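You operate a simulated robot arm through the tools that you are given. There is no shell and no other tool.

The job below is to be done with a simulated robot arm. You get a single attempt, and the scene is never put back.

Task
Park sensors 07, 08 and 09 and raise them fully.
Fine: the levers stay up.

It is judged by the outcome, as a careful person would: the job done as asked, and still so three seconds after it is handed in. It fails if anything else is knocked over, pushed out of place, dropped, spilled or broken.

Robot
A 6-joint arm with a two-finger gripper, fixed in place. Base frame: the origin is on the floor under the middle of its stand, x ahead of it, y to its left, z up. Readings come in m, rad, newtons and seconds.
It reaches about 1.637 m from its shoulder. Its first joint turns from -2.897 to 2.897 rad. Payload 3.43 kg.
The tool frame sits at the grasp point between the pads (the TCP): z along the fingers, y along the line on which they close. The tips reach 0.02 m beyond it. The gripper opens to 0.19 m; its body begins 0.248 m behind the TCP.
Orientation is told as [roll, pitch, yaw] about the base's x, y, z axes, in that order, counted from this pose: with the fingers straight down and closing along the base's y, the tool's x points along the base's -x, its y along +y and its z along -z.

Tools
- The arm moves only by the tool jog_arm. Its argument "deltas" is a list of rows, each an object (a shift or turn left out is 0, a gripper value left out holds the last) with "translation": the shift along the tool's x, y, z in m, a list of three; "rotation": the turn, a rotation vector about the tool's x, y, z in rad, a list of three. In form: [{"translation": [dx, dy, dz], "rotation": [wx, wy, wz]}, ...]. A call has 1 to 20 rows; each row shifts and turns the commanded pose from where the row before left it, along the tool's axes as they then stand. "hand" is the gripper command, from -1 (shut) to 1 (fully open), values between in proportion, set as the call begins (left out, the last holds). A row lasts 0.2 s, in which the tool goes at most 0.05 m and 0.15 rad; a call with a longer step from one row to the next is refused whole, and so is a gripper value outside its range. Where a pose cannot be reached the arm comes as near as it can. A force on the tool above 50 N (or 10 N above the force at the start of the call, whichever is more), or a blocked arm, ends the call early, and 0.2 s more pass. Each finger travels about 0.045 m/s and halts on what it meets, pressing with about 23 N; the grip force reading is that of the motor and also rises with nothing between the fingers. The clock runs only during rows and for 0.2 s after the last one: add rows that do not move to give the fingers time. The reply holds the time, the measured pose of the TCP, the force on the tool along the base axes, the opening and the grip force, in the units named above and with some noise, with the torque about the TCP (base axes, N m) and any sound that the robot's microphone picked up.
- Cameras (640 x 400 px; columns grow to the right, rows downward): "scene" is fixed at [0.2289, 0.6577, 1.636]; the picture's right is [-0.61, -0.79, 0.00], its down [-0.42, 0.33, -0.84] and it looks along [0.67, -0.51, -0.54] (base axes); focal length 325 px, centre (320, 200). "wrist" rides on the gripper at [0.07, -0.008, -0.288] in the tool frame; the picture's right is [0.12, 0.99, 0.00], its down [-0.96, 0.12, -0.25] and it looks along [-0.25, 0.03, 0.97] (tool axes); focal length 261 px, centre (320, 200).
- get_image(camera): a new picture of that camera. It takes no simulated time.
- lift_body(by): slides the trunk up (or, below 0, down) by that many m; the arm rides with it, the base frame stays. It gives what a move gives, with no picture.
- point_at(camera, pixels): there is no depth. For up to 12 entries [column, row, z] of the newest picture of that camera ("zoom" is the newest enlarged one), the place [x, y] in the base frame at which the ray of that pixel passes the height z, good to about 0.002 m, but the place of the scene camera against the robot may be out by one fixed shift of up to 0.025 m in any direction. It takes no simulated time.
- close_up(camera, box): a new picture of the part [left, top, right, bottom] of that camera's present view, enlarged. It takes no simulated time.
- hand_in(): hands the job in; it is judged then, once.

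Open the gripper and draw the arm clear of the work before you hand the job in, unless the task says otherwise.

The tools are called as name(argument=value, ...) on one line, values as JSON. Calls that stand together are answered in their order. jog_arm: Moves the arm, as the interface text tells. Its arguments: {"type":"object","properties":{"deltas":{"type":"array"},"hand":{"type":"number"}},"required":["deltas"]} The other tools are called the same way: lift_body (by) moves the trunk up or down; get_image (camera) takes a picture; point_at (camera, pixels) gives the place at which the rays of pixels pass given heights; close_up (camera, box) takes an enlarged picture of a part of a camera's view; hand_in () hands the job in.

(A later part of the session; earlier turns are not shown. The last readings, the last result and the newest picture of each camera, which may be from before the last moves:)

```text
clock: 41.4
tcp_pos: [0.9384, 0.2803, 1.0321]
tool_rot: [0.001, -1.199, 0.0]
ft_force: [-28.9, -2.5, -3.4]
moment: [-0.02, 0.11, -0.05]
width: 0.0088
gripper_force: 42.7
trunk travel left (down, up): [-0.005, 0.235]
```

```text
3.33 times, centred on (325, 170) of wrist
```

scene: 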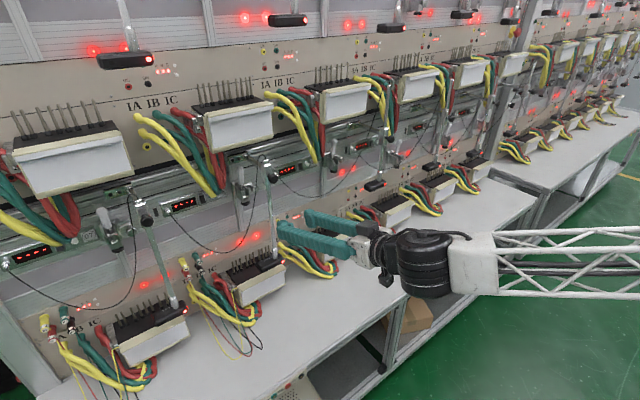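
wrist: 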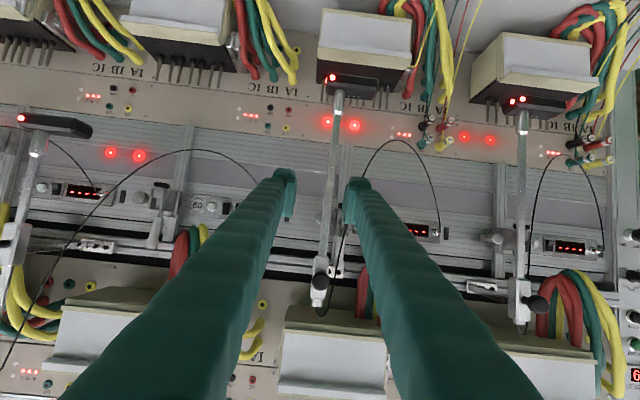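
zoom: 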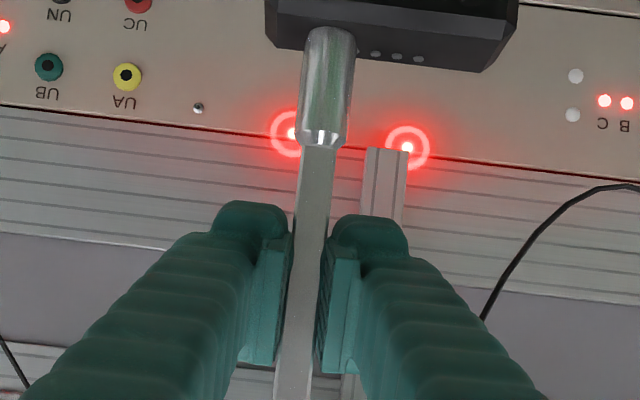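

Sensor 08 rose with the lift. I now ease x slightly and slide the holder -y by ~105 mm, stopping short of the expected stop (~y 0.156).

jog_arm(deltas=[{"translation": [0.0003, -0.01, -0.0008]}, {"translation": [0, -0.016, 0]}, {"translation": [0, -0.016, 0]}, {"translation": [0, -0.016, 0]}, {"translation": [0, -0.016, 0]}, {"translation": [0, -0.016, 0]}, {"translation": [0, -0.014, 0]}, {}])

close_up(camera="scene", box=[200, 130, 360, 290])

get_image(camera="wrist")

```text
clock: 43.1
tcp_pos: [0.9406, 0.1751, 1.0299]
tool_rot: [-0.003, -1.199, -0.002]
ft_force: [13.0, -3.8, 2.5]
moment: [-0.08, -1.14, -0.08]
width: 0.0086
gripper_force: 42.9
trunk travel left (down, up): [-0.005, 0.235]
```

```text
2.50 times, centred on (280, 210) of scene
```

zoom: 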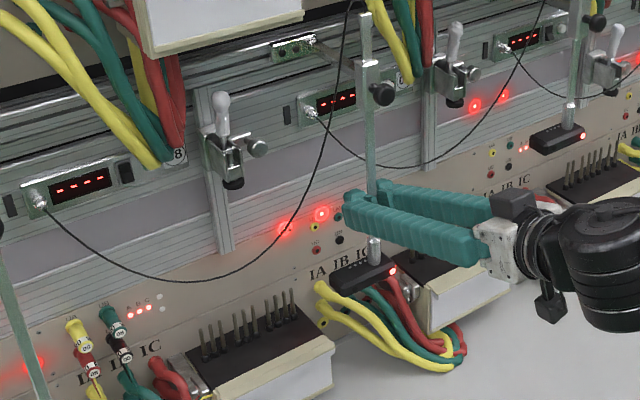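

```text
taken
```

wrist: 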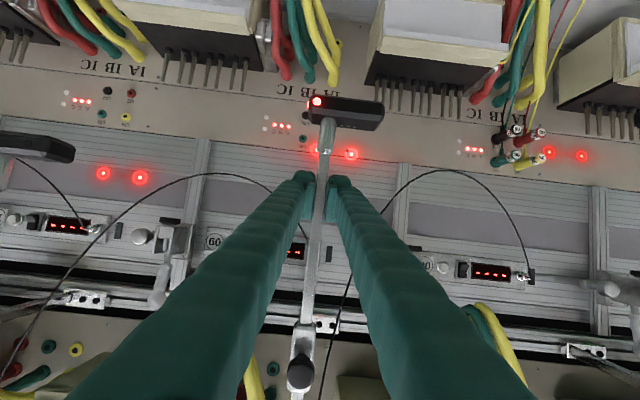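

Smooth. I approach the expected stop in small steps.

jog_arm(deltas=[{"translation": [0, -0.005, 0]}, {"translation": [0, -0.005, 0]}, {}])

jog_arm(deltas=[{"translation": [0, -0.003, 0]}, {}])

```text
clock: 44.0
tcp_pos: [0.9393, 0.17, 1.0278]
tool_rot: [-0.002, -1.198, 0.003]
ft_force: [27.3, 27.8, 2.9]
moment: [0.28, -0.23, 0.1]
width: 0.0088
gripper_force: 42.5
trunk travel left (down, up): [-0.005, 0.235]
```

```text
clock: 44.3
tcp_pos: [0.9387, 0.1693, 1.0278]
tool_rot: [0.004, -1.197, 0.003]
ft_force: [8.5, 50.4, 0.0]
moment: [0.43, 0.03, 0.29]
width: 0.0087
gripper_force: 43.1
trunk travel left (down, up): [-0.005, 0.235]
stopped in row 1: the force on the tool passed its limit at 53 N (the readings are from after the stop); the commanded pose is now the measured one
```

A firm stop again at y≈0.170 (53 N). I immediately back off 8 mm to avoid pressing.

jog_arm(deltas=[{"translation": [0, 0.004, 0]}, {"translation": [0, 0.004, 0]}])

```text
clock: 44.9
tcp_pos: [0.94, 0.1696, 1.0294]
tool_rot: [-0.002, -1.197, -0.002]
ft_force: [-3.2, 34.7, -5.4]
moment: [0.27, 0.67, 0.16]
width: 0.0088
gripper_force: 42.3
trunk travel left (down, up): [-0.005, 0.235]
```

jog_arm(deltas=[{"translation": [0, 0.002, 0]}, {}, {}])

get_image(camera="wrist")

close_up(camera="scene", box=[230, 90, 390, 250])

```text
clock: 45.7
tcp_pos: [0.9382, 0.1697, 1.0295]
tool_rot: [0.0, -1.198, -0.005]
ft_force: [-6.7, 9.2, -5.9]
moment: [0.03, 0.16, 0.04]
width: 0.0089
gripper_force: 42.3
trunk travel left (down, up): [-0.005, 0.235]
```

```text
taken
```

wrist: 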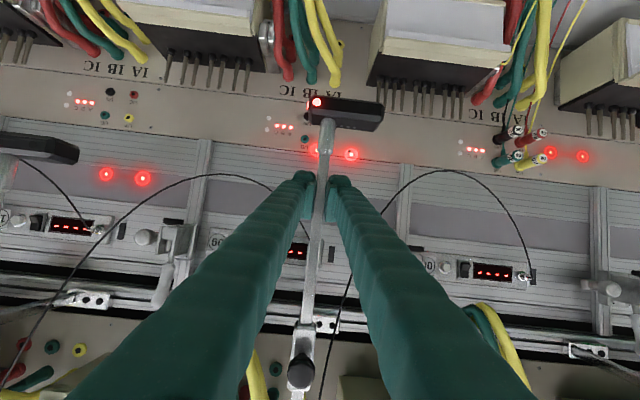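

```text
2.50 times, centred on (310, 170) of scene
```

zoom: 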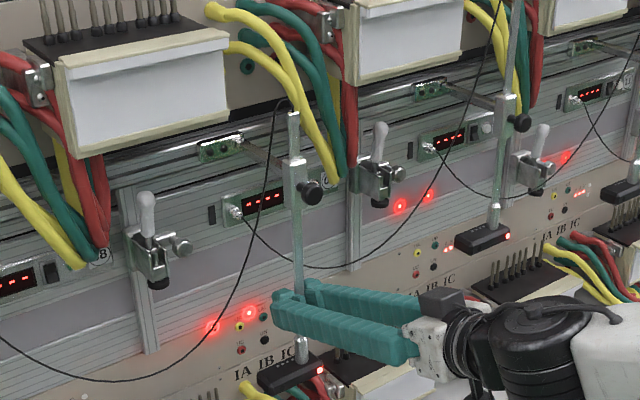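

Positions relative to station features match 09's parked position (label/digits at the same pixels), so this is the park stop. With the same grip I raise 60 mm.

jog_arm(deltas=[{"translation": [-0.01118, 0, -0.00435]}, {"translation": [-0.01118, 0, -0.00435]}, {"translation": [-0.01118, 0, -0.00435]}, {"translation": [-0.01118, 0, -0.00435]}, {"translation": [-0.01118, 0, -0.00435]}])

close_up(camera="wrist", box=[220, 90, 420, 360])

close_up(camera="scene", box=[230, 90, 390, 250])

```text
clock: 46.9
tcp_pos: [0.9387, 0.1717, 1.09]
tool_rot: [0.003, -1.198, -0.004]
ft_force: [-11.0, 4.0, -4.2]
moment: [0.05, 0.04, 0.02]
width: 0.0085
gripper_force: 42.0
trunk travel left (down, up): [-0.005, 0.235]
```

```text
1.48 times, centred on (320, 225) of wrist
```

zoom: 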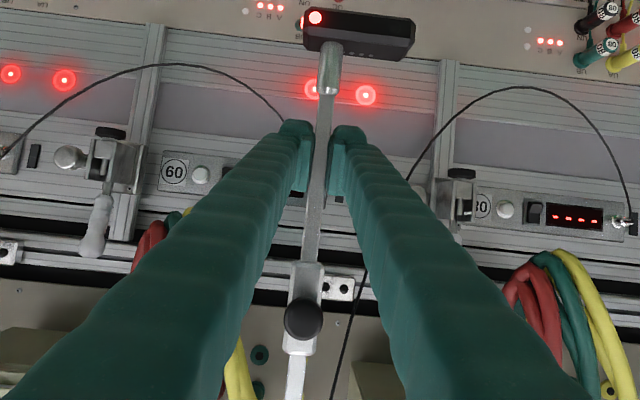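

```text
2.50 times, centred on (310, 170) of scene
```

zoom: 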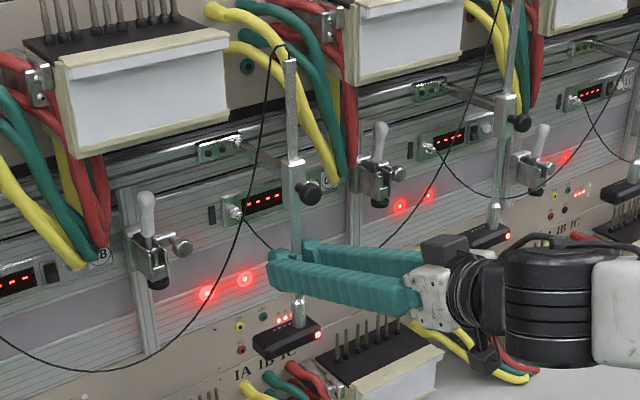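

Rising freely (z force -4 N). I continue in smaller steps until it stops.

jog_arm(deltas=[{"translation": [-0.0093, 0, -0.0036]}, {"translation": [-0.0093, 0, -0.0036]}])

jog_arm(deltas=[{"translation": [-0.0056, 0, -0.0022]}, {}])

```text
clock: 47.5
tcp_pos: [0.9396, 0.1716, 1.1096]
tool_rot: [0.001, -1.197, -0.002]
ft_force: [-6.0, 2.8, -4.7]
moment: [0.0, 0.01, 0.02]
width: 0.0086
gripper_force: 42.4
trunk travel left (down, up): [-0.005, 0.235]
```

```text
clock: 48.1
tcp_pos: [0.9395, 0.1704, 1.116]
tool_rot: [0.0, -1.196, -0.004]
ft_force: [-12.2, -2.7, -4.4]
moment: [0.0, 0.29, -0.04]
width: 0.0088
gripper_force: 42.7
trunk travel left (down, up): [-0.005, 0.235]
```

Still moving at ~-4.5 N. I check finger-to-block clearance before the last bit.

close_up(camera="wrist", box=[240, 120, 400, 320])

close_up(camera="scene", box=[260, 100, 380, 220])

```text
2.00 times, centred on (320, 220) of wrist
```

zoom: 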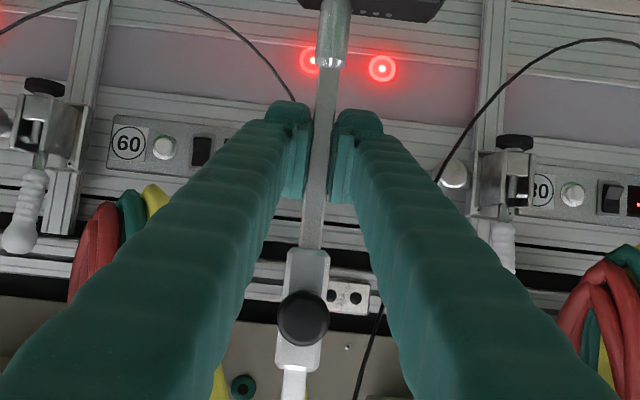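

```text
3.33 times, centred on (320, 160) of scene
```

zoom: 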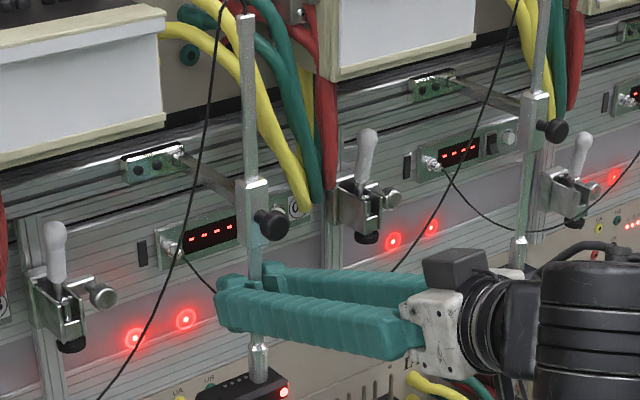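

Clearance under the block is getting small, so I regrip 25 mm lower on the rod before pushing to the stop.

jog_arm(deltas=[{}, {}, {}, {"translation": [0.0117, 0, 0.0046]}, {"translation": [0.0117, 0, 0.0046]}, {}], hand=-0.7)

close_up(camera="wrist", box=[240, 90, 400, 290])

```text
clock: 49.5
tcp_pos: [0.9387, 0.1707, 1.0875]
tool_rot: [0.003, -1.196, -0.004]
ft_force: [0.3, 0.0, -0.4]
moment: [-0.01, -0.03, 0.02]
width: 0.0284
gripper_force: 0.1
trunk travel left (down, up): [-0.005, 0.235]
```

```text
2.00 times, centred on (320, 190) of wrist
```

zoom: 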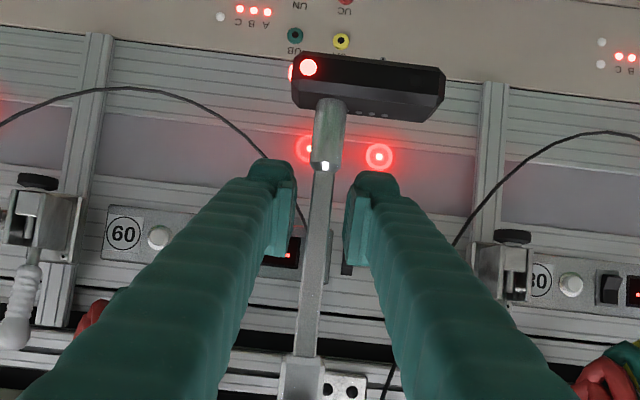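

The sensor stayed up while the fingers dropped to just above the ferrule. I close and lift 10 mm.

jog_arm(deltas=[{}, {}, {}, {}], hand=-1)

jog_arm(deltas=[{"translation": [-0.0046, 0, -0.0018]}, {"translation": [-0.0046, 0, -0.0018]}, {}])

```text
clock: 50.5
tcp_pos: [0.9392, 0.1721, 1.0892]
tool_rot: [0.002, -1.197, -0.005]
ft_force: [0.4, -1.4, -1.7]
moment: [-0.02, -0.02, 0.04]
width: 0.0087
gripper_force: 42.0
trunk travel left (down, up): [-0.005, 0.235]
```

```text
clock: 51.3
tcp_pos: [0.9406, 0.1714, 1.0971]
tool_rot: [-0.001, -1.195, -0.003]
ft_force: [1.2, -3.9, -29.5]
moment: [-0.03, 0.12, -0.02]
width: 0.009
gripper_force: 42.3
trunk travel left (down, up): [-0.005, 0.235]
```

Load rose to 29.5 N at once: the upper stop. I confirm with one more 5 mm lift and compare the sensor's image position.

close_up(camera="scene", box=[260, 100, 380, 240])

jog_arm(deltas=[{"translation": [-0.0046, 0, -0.0018]}, {}])

close_up(camera="scene", box=[260, 100, 380, 240])

```text
2.86 times, centred on (320, 170) of scene
```

zoom: 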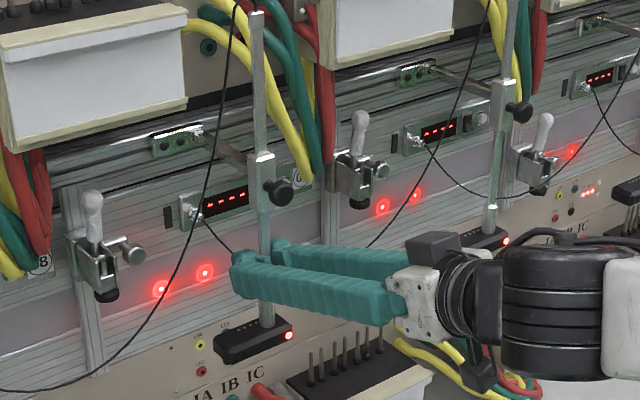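

```text
clock: 51.9
tcp_pos: [0.9404, 0.1727, 1.1029]
tool_rot: [0.001, -1.195, -0.003]
ft_force: [0.7, -4.7, -31.0]
moment: [-0.02, 0.17, -0.01]
width: 0.0087
gripper_force: 42.7
trunk travel left (down, up): [-0.005, 0.235]
```

```text
2.86 times, centred on (320, 170) of scene
```

zoom: 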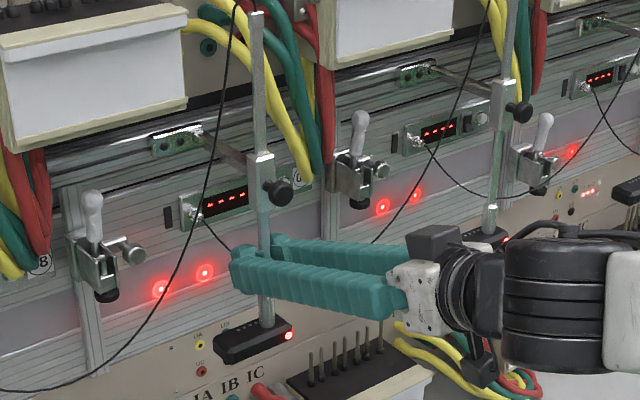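

LED stays at (289,335) while the fingers slip: sensor 08 is fully raised. I open, then nudge the rod -y onto its park stop as before.

jog_arm(deltas=[{"translation": [0.0046, 0, 0.0018]}, {}, {}, {}, {"translation": [0, -0.009, 0]}, {"translation": [0, -0.009, 0]}, {"translation": [0, -0.003, 0]}, {}], hand=-0.45)

jog_arm(deltas=[{"translation": [0, -0.002, 0]}, {}])

jog_arm(deltas=[{"translation": [0, -0.002, 0]}, {}])

```text
clock: 53.7
tcp_pos: [0.9397, 0.1513, 1.1008]
tool_rot: [0.002, -1.198, -0.003]
ft_force: [-0.3, -0.6, -0.8]
moment: [0.0, -0.01, -0.01]
width: 0.0524
gripper_force: 0.1
trunk travel left (down, up): [-0.005, 0.235]
```

```text
clock: 54.3
tcp_pos: [0.9399, 0.1492, 1.1009]
tool_rot: [0.003, -1.198, -0.004]
ft_force: [1.5, 4.1, 1.1]
moment: [0.05, -0.02, 0.04]
width: 0.0545
gripper_force: 2.0
trunk travel left (down, up): [-0.005, 0.235]
```

```text
clock: 54.9
tcp_pos: [0.9402, 0.1472, 1.0996]
tool_rot: [0.003, -1.198, -0.003]
ft_force: [0.3, 4.6, 0.8]
moment: [0.07, 0.0, 0.03]
width: 0.0552
gripper_force: 2.1
trunk travel left (down, up): [-0.005, 0.235]
```

Contact at ~4 N and sliding slightly; two more 2 mm steps.

jog_arm(deltas=[{"translation": [0, -0.002, 0]}, {}])

jog_arm(deltas=[{"translation": [0, -0.002, 0]}, {}])

```text
clock: 55.5
tcp_pos: [0.9396, 0.1465, 1.1006]
tool_rot: [0.003, -1.197, -0.004]
ft_force: [1.9, 12.0, -1.7]
moment: [0.04, -0.01, 0.01]
width: 0.0592
gripper_force: 6.2
trunk travel left (down, up): [-0.005, 0.235]
```

```text
clock: 56.1
tcp_pos: [0.9386, 0.1439, 1.0997]
tool_rot: [0.001, -1.197, -0.003]
ft_force: [6.3, 16.4, 3.0]
moment: [0.2, -0.06, -0.08]
width: 0.0613
gripper_force: 8.1
trunk travel left (down, up): [-0.005, 0.235]
```

The stop is reached (16 N, finger yielding). I re-center and back out along -x, then look at the result and at sensor 07.

jog_arm(deltas=[{"translation": [0, 0.013, 0]}, {"translation": [0, 0.013, 0]}, {"translation": [0.0146, 0, -0.0372]}, {"translation": [0.0146, 0, -0.0372]}, {"translation": [0.0146, 0, -0.0372]}], hand=-0.42)

get_image(camera="scene")

get_image(camera="wrist")

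```text
clock: 57.3
tcp_pos: [0.8187, 0.1697, 1.0984]
tool_rot: [0.001, -1.196, -0.003]
ft_force: [1.9, 1.0, -0.6]
moment: [-0.03, -0.08, -0.08]
width: 0.0552
gripper_force: 0.1
trunk travel left (down, up): [-0.005, 0.235]
```

```text
taken
```

scene: 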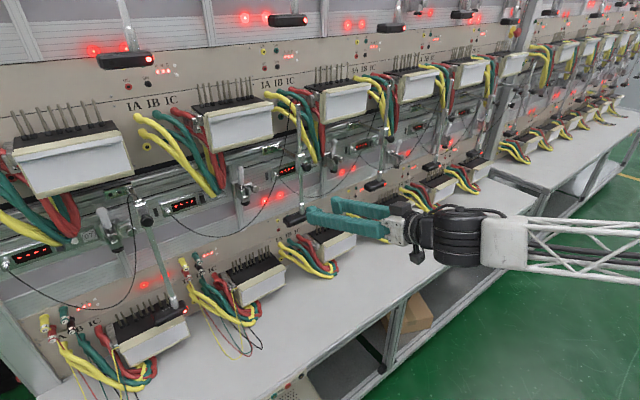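

```text
taken
```

wrist: 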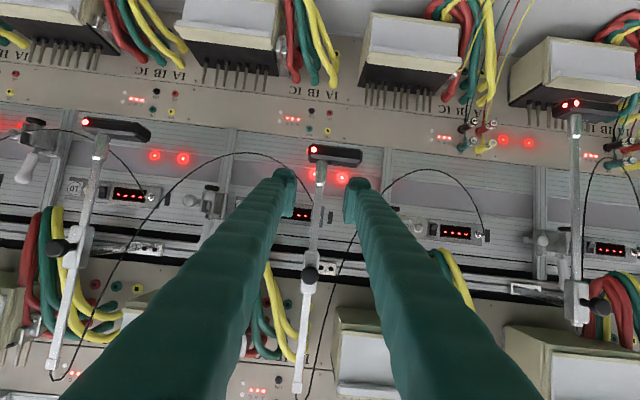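

Both 09 and 08 hang parked and raised at equal height (LEDs z≈1.01). Rod 07 is near y≈0.60; I traverse +y in front of the bench toward it.

jog_arm(deltas=[{"translation": [0, 0.042, 0]}, {"translation": [0, 0.042, 0]}, {"translation": [0, 0.042, 0]}, {"translation": [0, 0.042, 0]}, {"translation": [0, 0.042, 0]}, {"translation": [0, 0.042, 0]}, {"translation": [0, 0.042, 0]}, {"translation": [0, 0.042, 0]}, {"translation": [0, 0.042, 0]}, {"translation": [0, 0.042, 0]}])

get_image(camera="wrist")

get_image(camera="scene")

```text
clock: 59.5
tcp_pos: [0.8236, 0.5883, 1.1011]
tool_rot: [0.006, -1.198, -0.009]
ft_force: [-0.5, -0.8, 0.6]
moment: [0.08, 0.21, 0.2]
width: 0.0553
gripper_force: 0.0
trunk travel left (down, up): [-0.005, 0.235]
```

```text
taken
```

wrist: 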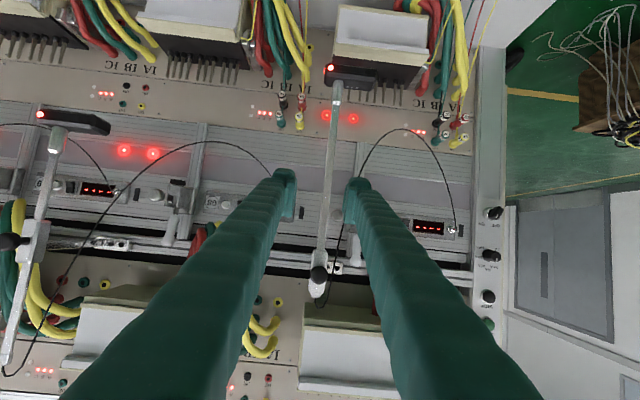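

```text
taken
```

scene: 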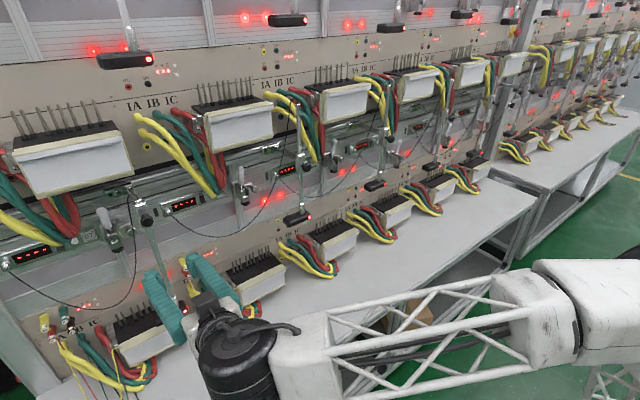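

Rod 07 is at column ~335. On its -y side are station 08's binding posts with plugs and thin leads at (283–300, 95–125), right in the parking path; I zoom in to judge their depth.

close_up(camera="wrist", box=[240, 40, 380, 150])

close_up(camera="scene", box=[120, 200, 260, 330])

close_up(camera="wrist", box=[260, 190, 400, 320])

```text
3.64 times, centred on (310, 95) of wrist
```

zoom: 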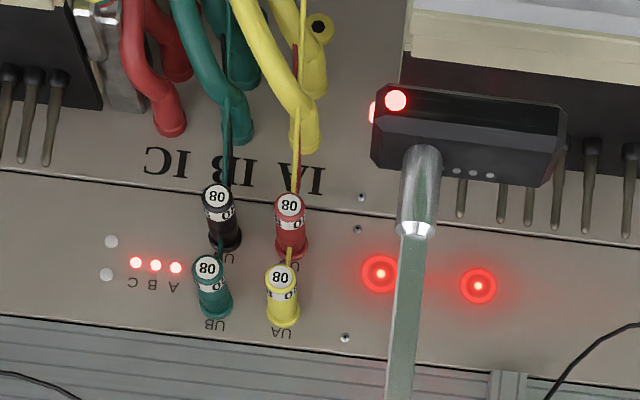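

```text
3.08 times, centred on (190, 265) of scene
```

zoom: 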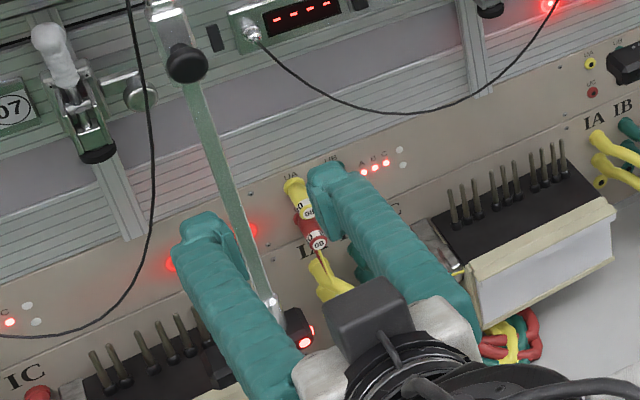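

```text
3.08 times, centred on (330, 255) of wrist
```

zoom: 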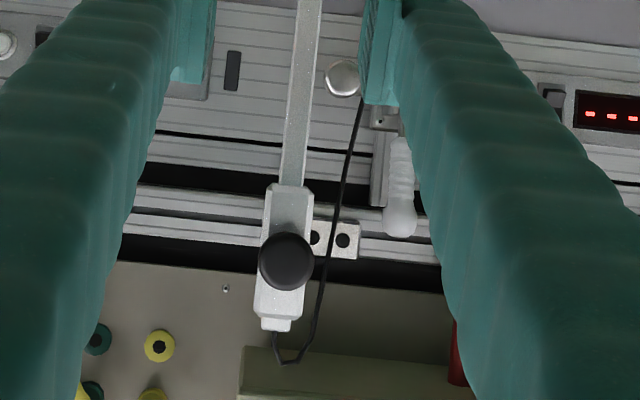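

Plugs sit close to the panel (x≈1.04, z≈0.88–0.9), clear of the sensor's path at x≤0.96. Rod 07 is at y≈0.601, ferrule top z≈0.927; I descend diagonally to straddle it.

jog_arm(deltas=[{"translation": [0, 0.0127, 0]}, {"translation": [0.0164, 0, 0.0377]}, {"translation": [0.0164, 0, 0.0377]}, {"translation": [0.0164, 0, 0.0377]}, {"translation": [0.0164, 0, 0.0377]}, {}], hand=-0.42)

close_up(camera="wrist", box=[250, 110, 400, 230])

get_image(camera="scene")

```text
clock: 60.9
tcp_pos: [0.9356, 0.6008, 0.983]
tool_rot: [0.0, -1.199, -0.005]
ft_force: [-0.2, 0.6, -0.3]
moment: [-0.02, -0.04, 0.0]
width: 0.0553
gripper_force: 0.0
trunk travel left (down, up): [-0.005, 0.235]
```

```text
3.33 times, centred on (325, 170) of wrist
```

zoom: 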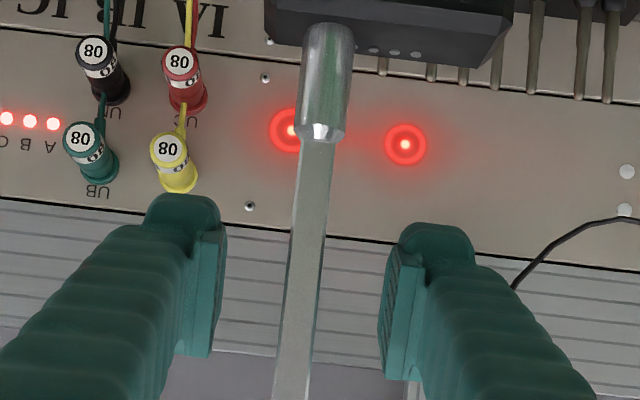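

```text
taken
```

scene: 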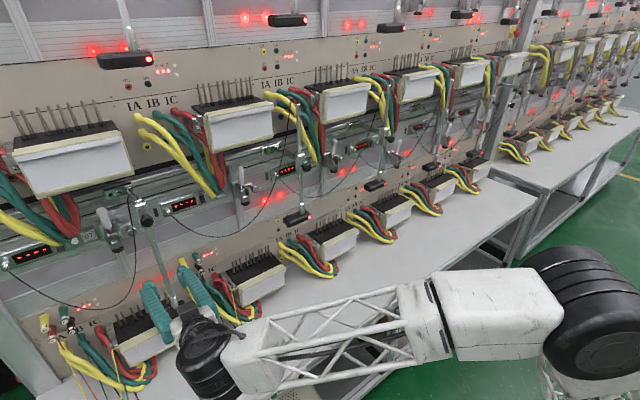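

Centered again with no contact. I close on rod 07 and lift 47 mm.

jog_arm(deltas=[{}, {}, {}, {}, {}], hand=-1)

jog_arm(deltas=[{"translation": [-0.0084, 0, -0.0033]}, {"translation": [-0.0084, 0, -0.0033]}, {"translation": [-0.0084, 0, -0.0033]}, {"translation": [-0.0084, 0, -0.0033]}, {"translation": [-0.0084, 0, -0.0033]}])

close_up(camera="wrist", box=[250, 110, 400, 230])

```text
clock: 62.1
tcp_pos: [0.935, 0.6006, 0.9828]
tool_rot: [0.002, -1.199, -0.004]
ft_force: [0.1, -2.9, -2.1]
moment: [0.02, -0.02, -0.06]
width: 0.0084
gripper_force: 42.7
trunk travel left (down, up): [-0.005, 0.235]
```

```text
clock: 63.3
tcp_pos: [0.9371, 0.603, 1.0293]
tool_rot: [0.004, -1.198, -0.006]
ft_force: [-19.8, 3.9, -5.5]
moment: [-0.03, 0.17, 0.03]
width: 0.0089
gripper_force: 42.0
trunk travel left (down, up): [-0.005, 0.235]
```

```text
3.33 times, centred on (325, 170) of wrist
```

zoom: 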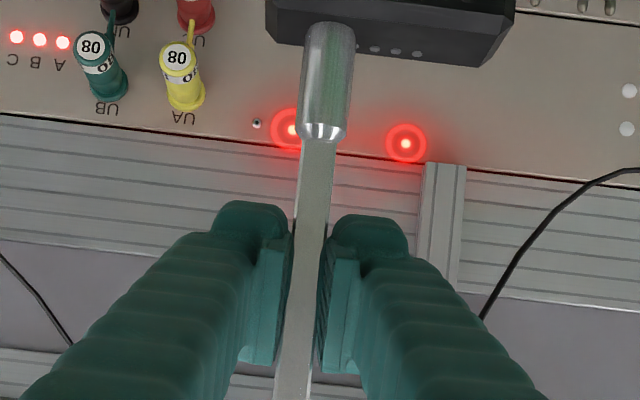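

Sensor 07 lifts well. I ease x and slide -y by ~58 mm, short of the expected stop near y≈0.526.

jog_arm(deltas=[{"translation": [0.0002, -0.01, -0.0006]}, {"translation": [0, -0.012, 0]}, {"translation": [0, -0.012, 0]}, {"translation": [0, -0.012, 0]}, {"translation": [0, -0.012, 0]}, {}])

get_image(camera="wrist")

close_up(camera="scene", box=[100, 150, 300, 330])

```text
clock: 64.7
tcp_pos: [0.9367, 0.5432, 1.0302]
tool_rot: [0.002, -1.199, -0.004]
ft_force: [-30.2, -1.1, -2.8]
moment: [0.02, 0.22, -0.01]
width: 0.0088
gripper_force: 42.7
trunk travel left (down, up): [-0.005, 0.235]
```

```text
taken
```

wrist: 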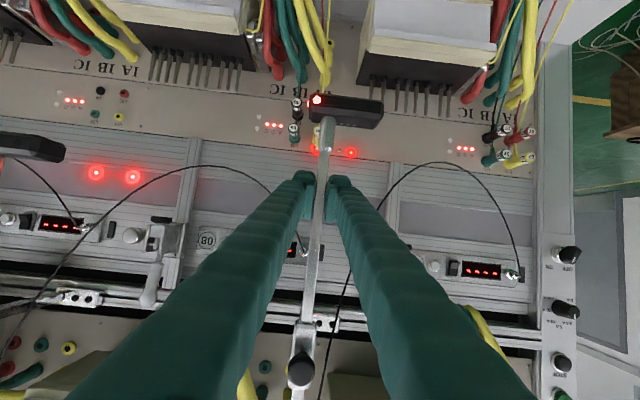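

```text
2.22 times, centred on (200, 240) of scene
```

zoom: 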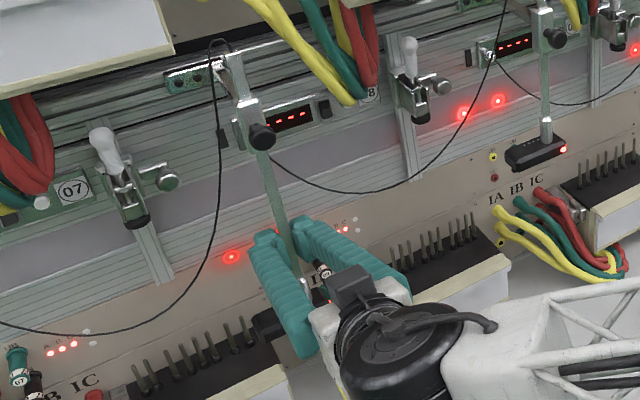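

About 15 mm remains to the expected stop by comparing label/post pixels. I ease x and step in slowly.

jog_arm(deltas=[{"translation": [0.0003, -0.004, -0.0008]}, {"translation": [0, -0.004, 0]}, {}])

jog_arm(deltas=[{"translation": [0, -0.003, 0]}, {}])

```text
clock: 65.5
tcp_pos: [0.9369, 0.5348, 1.0293]
tool_rot: [0.0, -1.198, -0.004]
ft_force: [-1.2, 1.3, 2.8]
moment: [0.02, -0.77, 0.01]
width: 0.0086
gripper_force: 42.0
trunk travel left (down, up): [-0.005, 0.235]
```

```text
clock: 66.1
tcp_pos: [0.9375, 0.532, 1.0284]
tool_rot: [-0.002, -1.197, -0.003]
ft_force: [13.9, 1.5, 3.2]
moment: [-0.05, -0.22, -0.01]
width: 0.0086
gripper_force: 42.0
trunk travel left (down, up): [-0.005, 0.235]
```

Still sliding freely at y=0.532; I'll finish the last few mm with the finger nudge. Now I raise 60 mm.

jog_arm(deltas=[{"translation": [-0.01118, 0, -0.00435]}, {"translation": [-0.01118, 0, -0.00435]}, {"translation": [-0.01118, 0, -0.00435]}, {"translation": [-0.01118, 0, -0.00435]}, {"translation": [-0.01118, 0, -0.00435]}, {}])

close_up(camera="wrist", box=[220, 90, 420, 360])

close_up(camera="scene", box=[100, 110, 300, 330])

```text
clock: 67.5
tcp_pos: [0.9369, 0.533, 1.0865]
tool_rot: [0.001, -1.197, -0.003]
ft_force: [22.7, 2.4, -3.4]
moment: [0.02, 0.01, 0.04]
width: 0.0087
gripper_force: 42.1
trunk travel left (down, up): [-0.005, 0.235]
```

```text
1.48 times, centred on (320, 225) of wrist
```

zoom: 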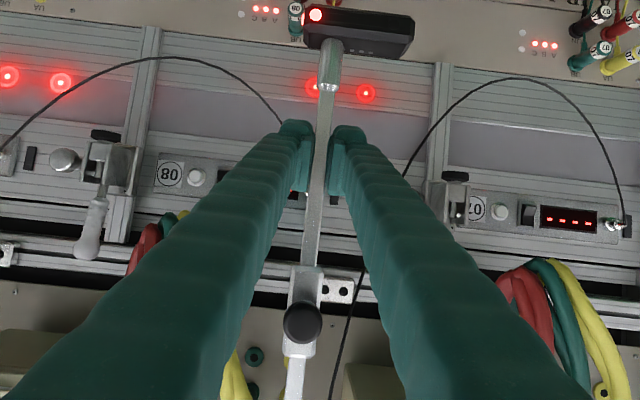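

```text
1.82 times, centred on (200, 220) of scene
```

zoom: 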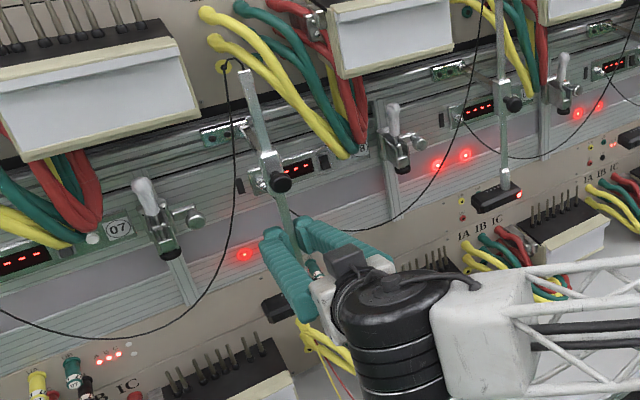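

Sensor 07 is about 0.10 m up. I regrip ~27 mm lower to keep clear of the block for the last part.

jog_arm(deltas=[{}, {}, {}, {"translation": [0.0126, 0, 0.0049]}, {"translation": [0.0126, 0, 0.0049]}, {}], hand=-0.7)

jog_arm(deltas=[{}, {}, {}, {}], hand=-1)

close_up(camera="wrist", box=[220, 90, 420, 360])

```text
clock: 68.9
tcp_pos: [0.9354, 0.5331, 1.0611]
tool_rot: [0.001, -1.197, -0.004]
ft_force: [0.6, 1.1, 0.8]
moment: [0.01, 0.02, -0.01]
width: 0.0287
gripper_force: 0.1
trunk travel left (down, up): [-0.005, 0.235]
```

```text
clock: 69.9
tcp_pos: [0.9368, 0.5316, 1.062]
tool_rot: [0.002, -1.197, -0.004]
ft_force: [2.3, 3.9, 0.2]
moment: [-0.02, -0.01, 0.06]
width: 0.0086
gripper_force: 42.7
trunk travel left (down, up): [-0.005, 0.235]
```

```text
1.48 times, centred on (320, 225) of wrist
```

zoom: 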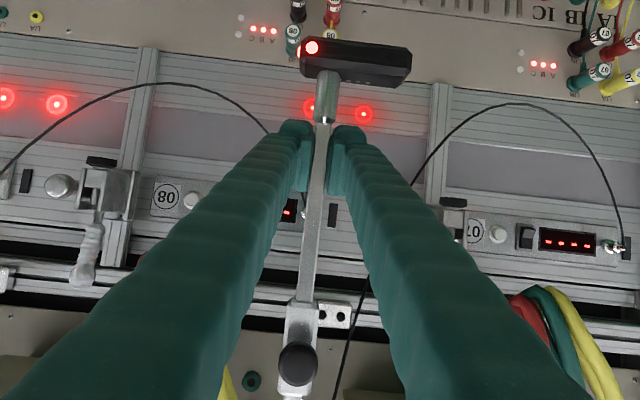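

Regripped just above the ferrule (8.6 mm). I lift 24 mm and then step until the stop.

jog_arm(deltas=[{"translation": [-0.0074, 0, -0.0029]}, {"translation": [-0.0074, 0, -0.0029]}, {"translation": [-0.0074, 0, -0.0029]}, {}])

jog_arm(deltas=[{"translation": [-0.0046, 0, -0.0018]}, {}])

jog_arm(deltas=[{"translation": [-0.0046, 0, -0.0018]}, {}])

```text
clock: 70.9
tcp_pos: [0.9352, 0.5327, 1.0854]
tool_rot: [0.0, -1.198, -0.004]
ft_force: [-0.6, 0.9, -3.8]
moment: [-0.05, 0.15, 0.01]
width: 0.0089
gripper_force: 42.5
trunk travel left (down, up): [-0.005, 0.235]
```

```text
clock: 71.5
tcp_pos: [0.9364, 0.5317, 1.0902]
tool_rot: [0.001, -1.198, -0.004]
ft_force: [-5.8, -3.4, -4.3]
moment: [0.05, 0.04, -0.05]
width: 0.0084
gripper_force: 42.6
trunk travel left (down, up): [-0.005, 0.235]
```

```text
clock: 72.1
tcp_pos: [0.9357, 0.5323, 1.0939]
tool_rot: [0.0, -1.198, -0.004]
ft_force: [-6.1, -0.5, -10.7]
moment: [0.03, 0.11, -0.01]
width: 0.0087
gripper_force: 42.0
trunk travel left (down, up): [-0.005, 0.235]
```

The load is starting to rise (-10.7 N). Two more small lifts to confirm the stop.

jog_arm(deltas=[{"translation": [-0.0046, 0, -0.0018]}, {}])

close_up(camera="wrist", box=[220, 90, 420, 360])

jog_arm(deltas=[{"translation": [-0.0046, 0, -0.0018]}, {}])

close_up(camera="wrist", box=[220, 90, 420, 360])

```text
clock: 72.7
tcp_pos: [0.9385, 0.533, 1.0965]
tool_rot: [-0.001, -1.196, -0.003]
ft_force: [-9.5, 0.0, -29.1]
moment: [0.02, 0.31, -0.02]
width: 0.0088
gripper_force: 42.6
trunk travel left (down, up): [-0.005, 0.235]
```

```text
1.48 times, centred on (320, 225) of wrist
```

zoom: 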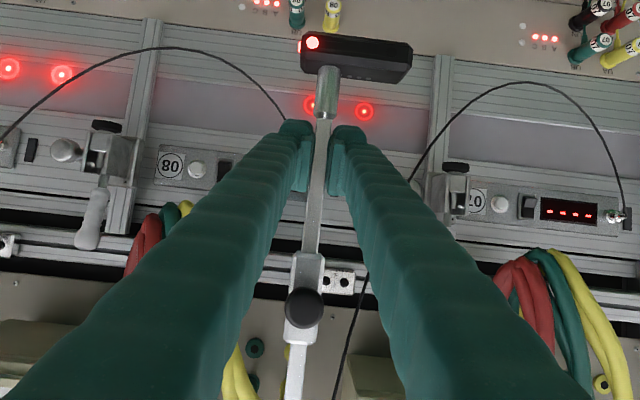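

```text
clock: 73.3
tcp_pos: [0.938, 0.5331, 1.1035]
tool_rot: [-0.002, -1.197, -0.002]
ft_force: [5.2, 4.1, -29.8]
moment: [0.0, 0.22, 0.0]
width: 0.0089
gripper_force: 42.4
trunk travel left (down, up): [-0.005, 0.235]
```

```text
1.48 times, centred on (320, 225) of wrist
```

zoom: 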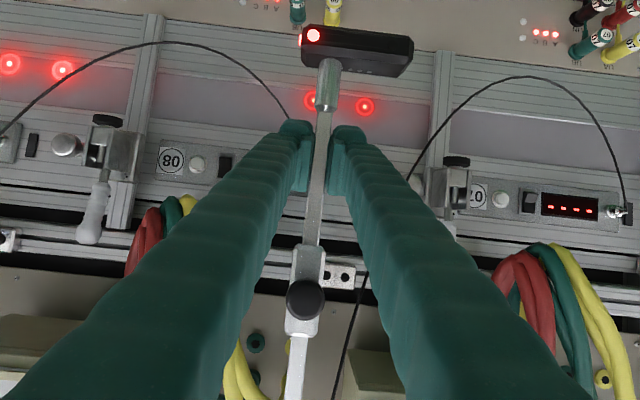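

Fingers slip at ~29 N with the sensor fixed: 07 is fully raised. I open and nudge the rod -y to its park stop.

jog_arm(deltas=[{"translation": [0.0046, 0, 0.0018]}, {}, {}, {}, {"translation": [0, -0.009, 0]}, {"translation": [0, -0.009, 0]}, {"translation": [0, -0.003, 0]}, {}], hand=-0.45)

jog_arm(deltas=[{"translation": [0, -0.003, 0]}, {}])

jog_arm(deltas=[{"translation": [0, -0.003, 0]}, {}])

```text
clock: 75.1
tcp_pos: [0.9352, 0.5117, 1.1022]
tool_rot: [0.001, -1.198, -0.005]
ft_force: [0.7, -0.2, -0.4]
moment: [-0.01, -0.01, -0.01]
width: 0.0525
gripper_force: 0.8
trunk travel left (down, up): [-0.005, 0.235]
```

```text
clock: 75.7
tcp_pos: [0.9358, 0.5088, 1.1005]
tool_rot: [0.003, -1.197, -0.004]
ft_force: [-1.2, 3.9, 0.0]
moment: [-0.01, 0.04, 0.02]
width: 0.0544
gripper_force: 2.5
trunk travel left (down, up): [-0.005, 0.235]
```

```text
clock: 76.3
tcp_pos: [0.9364, 0.5053, 1.0994]
tool_rot: [0.001, -1.196, -0.003]
ft_force: [0.2, 3.2, 0.3]
moment: [0.02, -0.01, 0.01]
width: 0.0542
gripper_force: 1.3
trunk travel left (down, up): [-0.005, 0.235]
```

The rod is sliding with ~3 N; I continue in 3 mm steps until the stop.

jog_arm(deltas=[{"translation": [0, -0.003, 0]}, {}])

jog_arm(deltas=[{"translation": [0, -0.003, 0]}, {}])

jog_arm(deltas=[{"translation": [0, -0.002, 0]}, {}])

```text
clock: 76.9
tcp_pos: [0.9348, 0.5035, 1.1006]
tool_rot: [0.0, -1.197, -0.004]
ft_force: [1.5, 3.4, 0.2]
moment: [-0.03, -0.02, -0.01]
width: 0.0543
gripper_force: 2.0
trunk travel left (down, up): [-0.005, 0.235]
```

```text
clock: 77.5
tcp_pos: [0.9365, 0.5006, 1.0993]
tool_rot: [0.0, -1.197, -0.003]
ft_force: [-1.1, 12.1, -1.0]
moment: [-0.05, 0.01, 0.13]
width: 0.0592
gripper_force: 6.1
trunk travel left (down, up): [-0.005, 0.235]
```

```text
clock: 78.1
tcp_pos: [0.9353, 0.4971, 1.1001]
tool_rot: [-0.002, -1.198, -0.001]
ft_force: [-3.9, 18.3, -3.8]
moment: [-0.11, 0.05, 0.29]
width: 0.0629
gripper_force: 9.4
trunk travel left (down, up): [-0.005, 0.235]
```

Stop reached (18 N, rod y≈0.524, as expected from the station spacing). I re-center, back out along -x, and inspect.

jog_arm(deltas=[{"translation": [0, 0.013, 0]}, {"translation": [0, 0.014, 0]}, {"translation": [0.0146, 0, -0.0372]}, {"translation": [0.0146, 0, -0.0372]}, {"translation": [0.0146, 0, -0.0372]}], hand=-0.42)

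get_image(camera="wrist")

get_image(camera="scene")

```text
clock: 79.3
tcp_pos: [0.8123, 0.5228, 1.101]
tool_rot: [0.0, -1.196, -0.005]
ft_force: [0.8, -0.5, -1.2]
moment: [0.01, -0.04, 0.01]
width: 0.0548
gripper_force: 0.2
trunk travel left (down, up): [-0.005, 0.235]
```

```text
taken
```

wrist: 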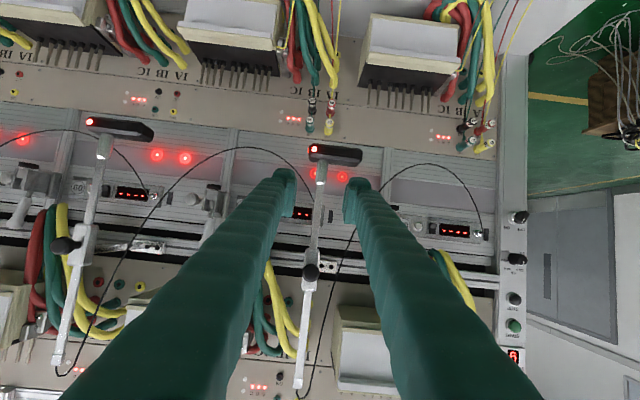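

```text
taken
```

scene: 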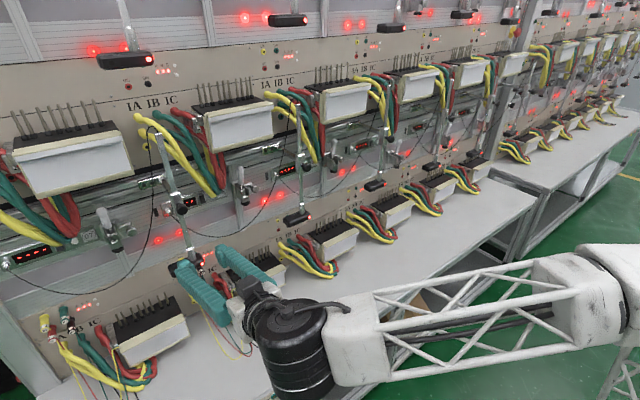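

All three look parked and raised. I withdraw the arm: back and up while tilting the gripper down again, clear of the bench.

jog_arm(deltas=[{"translation": [-0.0188, 0, -0.0342], "rotation": [0, 0.1, 0]}, {"translation": [-0.0153, 0, -0.036], "rotation": [0, 0.1, 0]}, {"translation": [-0.0116, 0, -0.0373], "rotation": [0, 0.1, 0]}, {"translation": [-0.0079, 0, -0.0383], "rotation": [0, 0.1, 0]}, {"translation": [-0.004, 0, -0.0388], "rotation": [0, 0.1, 0]}])

get_image(camera="scene")

get_image(camera="wrist")

```text
clock: 80.5
tcp_pos: [0.692, 0.5242, 1.2502]
tool_rot: [0.003, -0.698, -0.001]
ft_force: [-0.5, -0.8, -0.6]
moment: [0.03, -0.01, 0.01]
width: 0.0553
gripper_force: 0.1
trunk travel left (down, up): [-0.005, 0.235]
```

```text
taken
```

scene: 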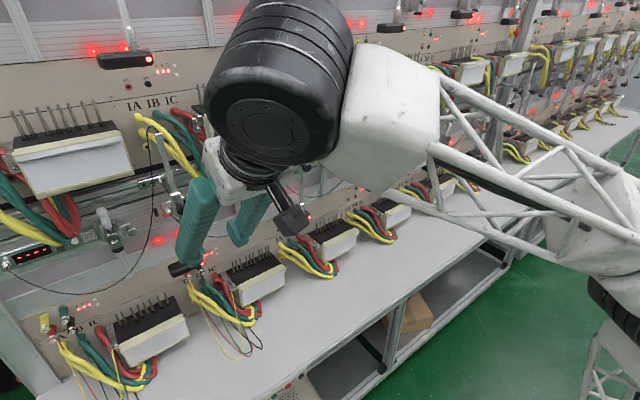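

```text
taken
```

wrist: 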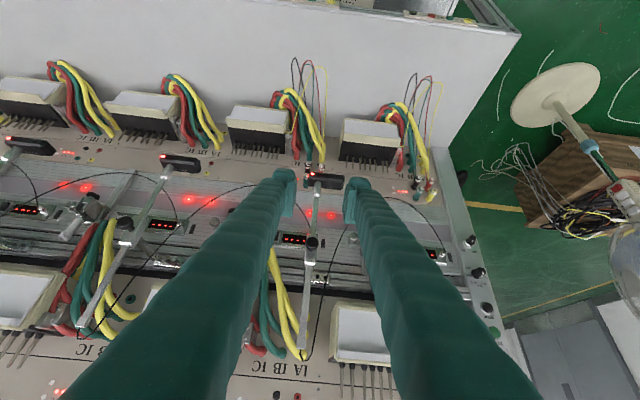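

Clear of the bench. I swing back toward the middle (-y) and reduce the tilt, for an unobstructed inspection.

jog_arm(deltas=[{"translation": [0, -0.045, 0], "rotation": [0, 0.04, 0]}, {"translation": [0, -0.045, 0], "rotation": [0, 0.04, 0]}, {"translation": [0, -0.045, 0], "rotation": [0, 0.04, 0]}, {"translation": [0, -0.045, 0], "rotation": [0, 0.04, 0]}, {"translation": [0, -0.045, 0], "rotation": [0, 0.04, 0]}, {"translation": [0, -0.045, 0], "rotation": [0, 0.04, 0]}, {"translation": [0, -0.045, 0], "rotation": [0, 0.04, 0]}, {"translation": [0, -0.045, 0], "rotation": [0, 0.04, 0]}, {"translation": [0, -0.045, 0], "rotation": [0, 0.04, 0]}, {"translation": [0, -0.045, 0], "rotation": [0, 0.04, 0]}], hand=1)

get_image(camera="scene")

get_image(camera="wrist")

close_up(camera="scene", box=[80, 80, 280, 300])

close_up(camera="scene", box=[240, 60, 440, 230])

```text
clock: 82.7
tcp_pos: [0.6882, 0.0738, 1.2479]
tool_rot: [0.0, -0.298, -0.002]
ft_force: [-0.1, 0.7, -0.5]
moment: [-0.17, -0.08, -0.07]
width: 0.1901
gripper_force: 0.0
trunk travel left (down, up): [-0.005, 0.235]
```

```text
taken
```

scene: 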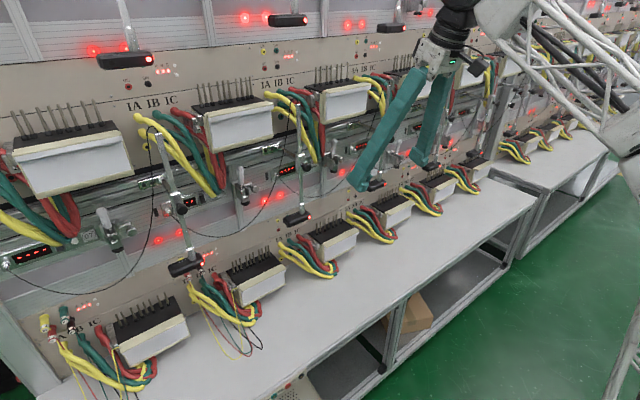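

```text
taken
```

wrist: 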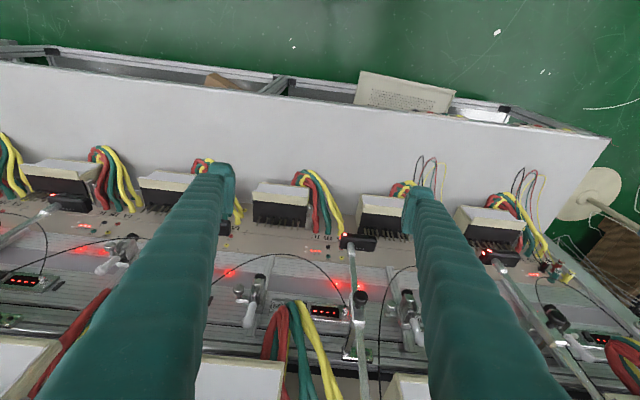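

```text
1.82 times, centred on (180, 190) of scene
```

zoom: 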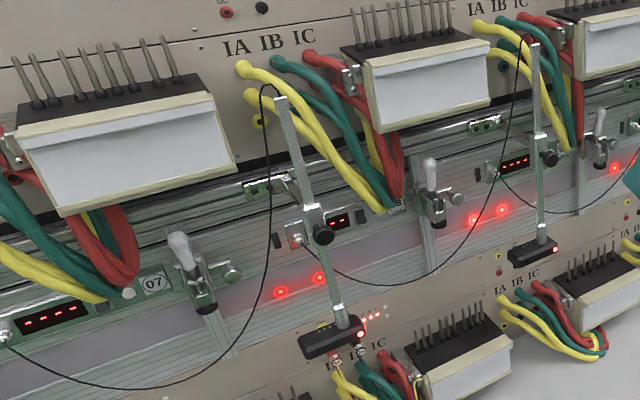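

```text
2.35 times, centred on (340, 145) of scene
```

zoom: 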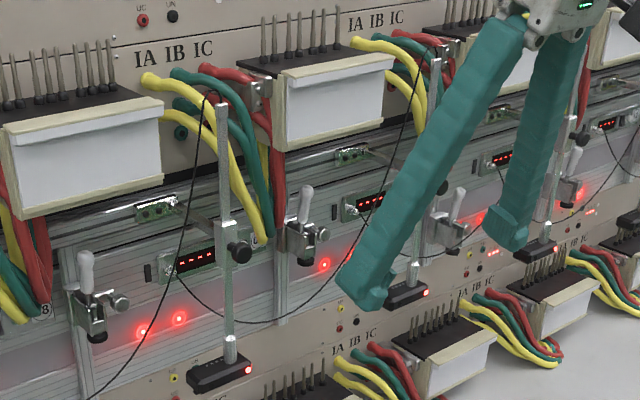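

All three sensors hang parked and raised with levers 07–09 still upright. I check the three LED heights against each other with the scene rays at one common height.

close_up(camera="scene", box=[340, 150, 420, 210])

close_up(camera="scene", box=[270, 190, 350, 240])

close_up(camera="scene", box=[160, 235, 240, 285])

```text
6.67 times, centred on (380, 180) of scene
```

zoom: 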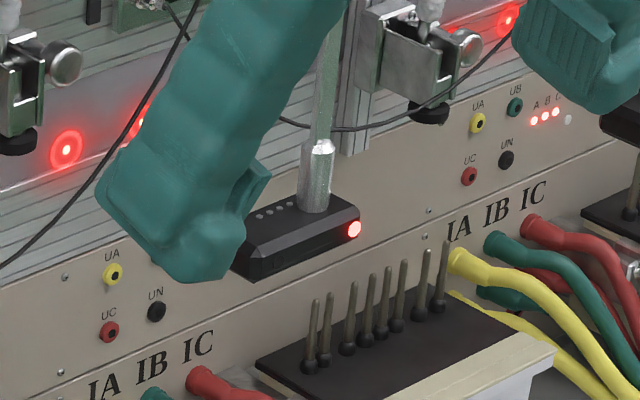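

```text
8.00 times, centred on (310, 215) of scene
```

zoom: 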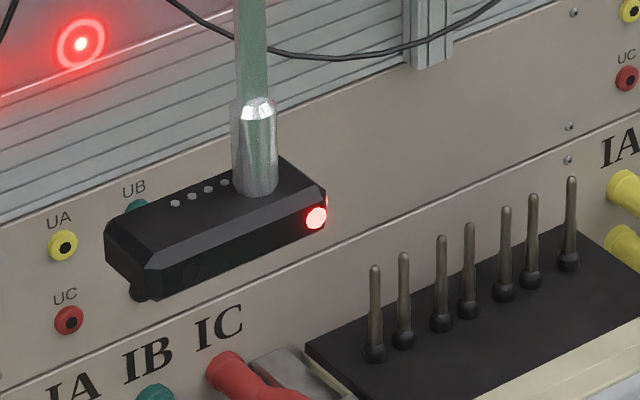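

```text
8.00 times, centred on (200, 260) of scene
```

zoom: 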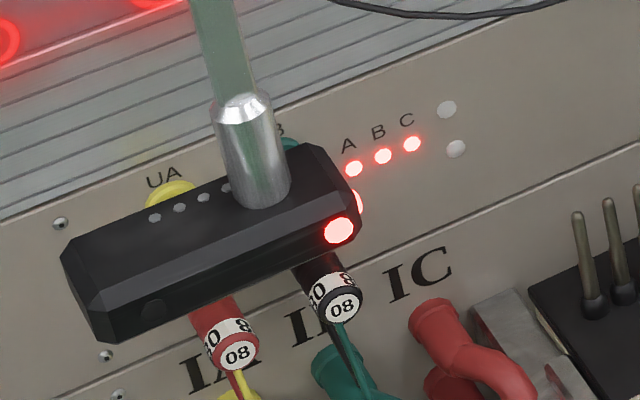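

I query the LED rays (09 at (385.1,184.4), 08 at (309.5,217.1), 07 at (202.4,263.8)) at two heights.

point_at(camera="scene", pixels=[[385.1, 184.35, 1.03], [385.1, 184.35, 1.01], [309.5, 217.1, 1.03], [309.5, 217.1, 1.01], [202.4, 263.75, 1.03], [202.4, 263.75, 1.01]])

```text
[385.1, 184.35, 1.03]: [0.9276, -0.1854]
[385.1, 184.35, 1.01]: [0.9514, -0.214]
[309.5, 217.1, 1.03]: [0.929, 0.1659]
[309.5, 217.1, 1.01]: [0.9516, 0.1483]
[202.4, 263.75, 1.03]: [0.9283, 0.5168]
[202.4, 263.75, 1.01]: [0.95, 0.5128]
```

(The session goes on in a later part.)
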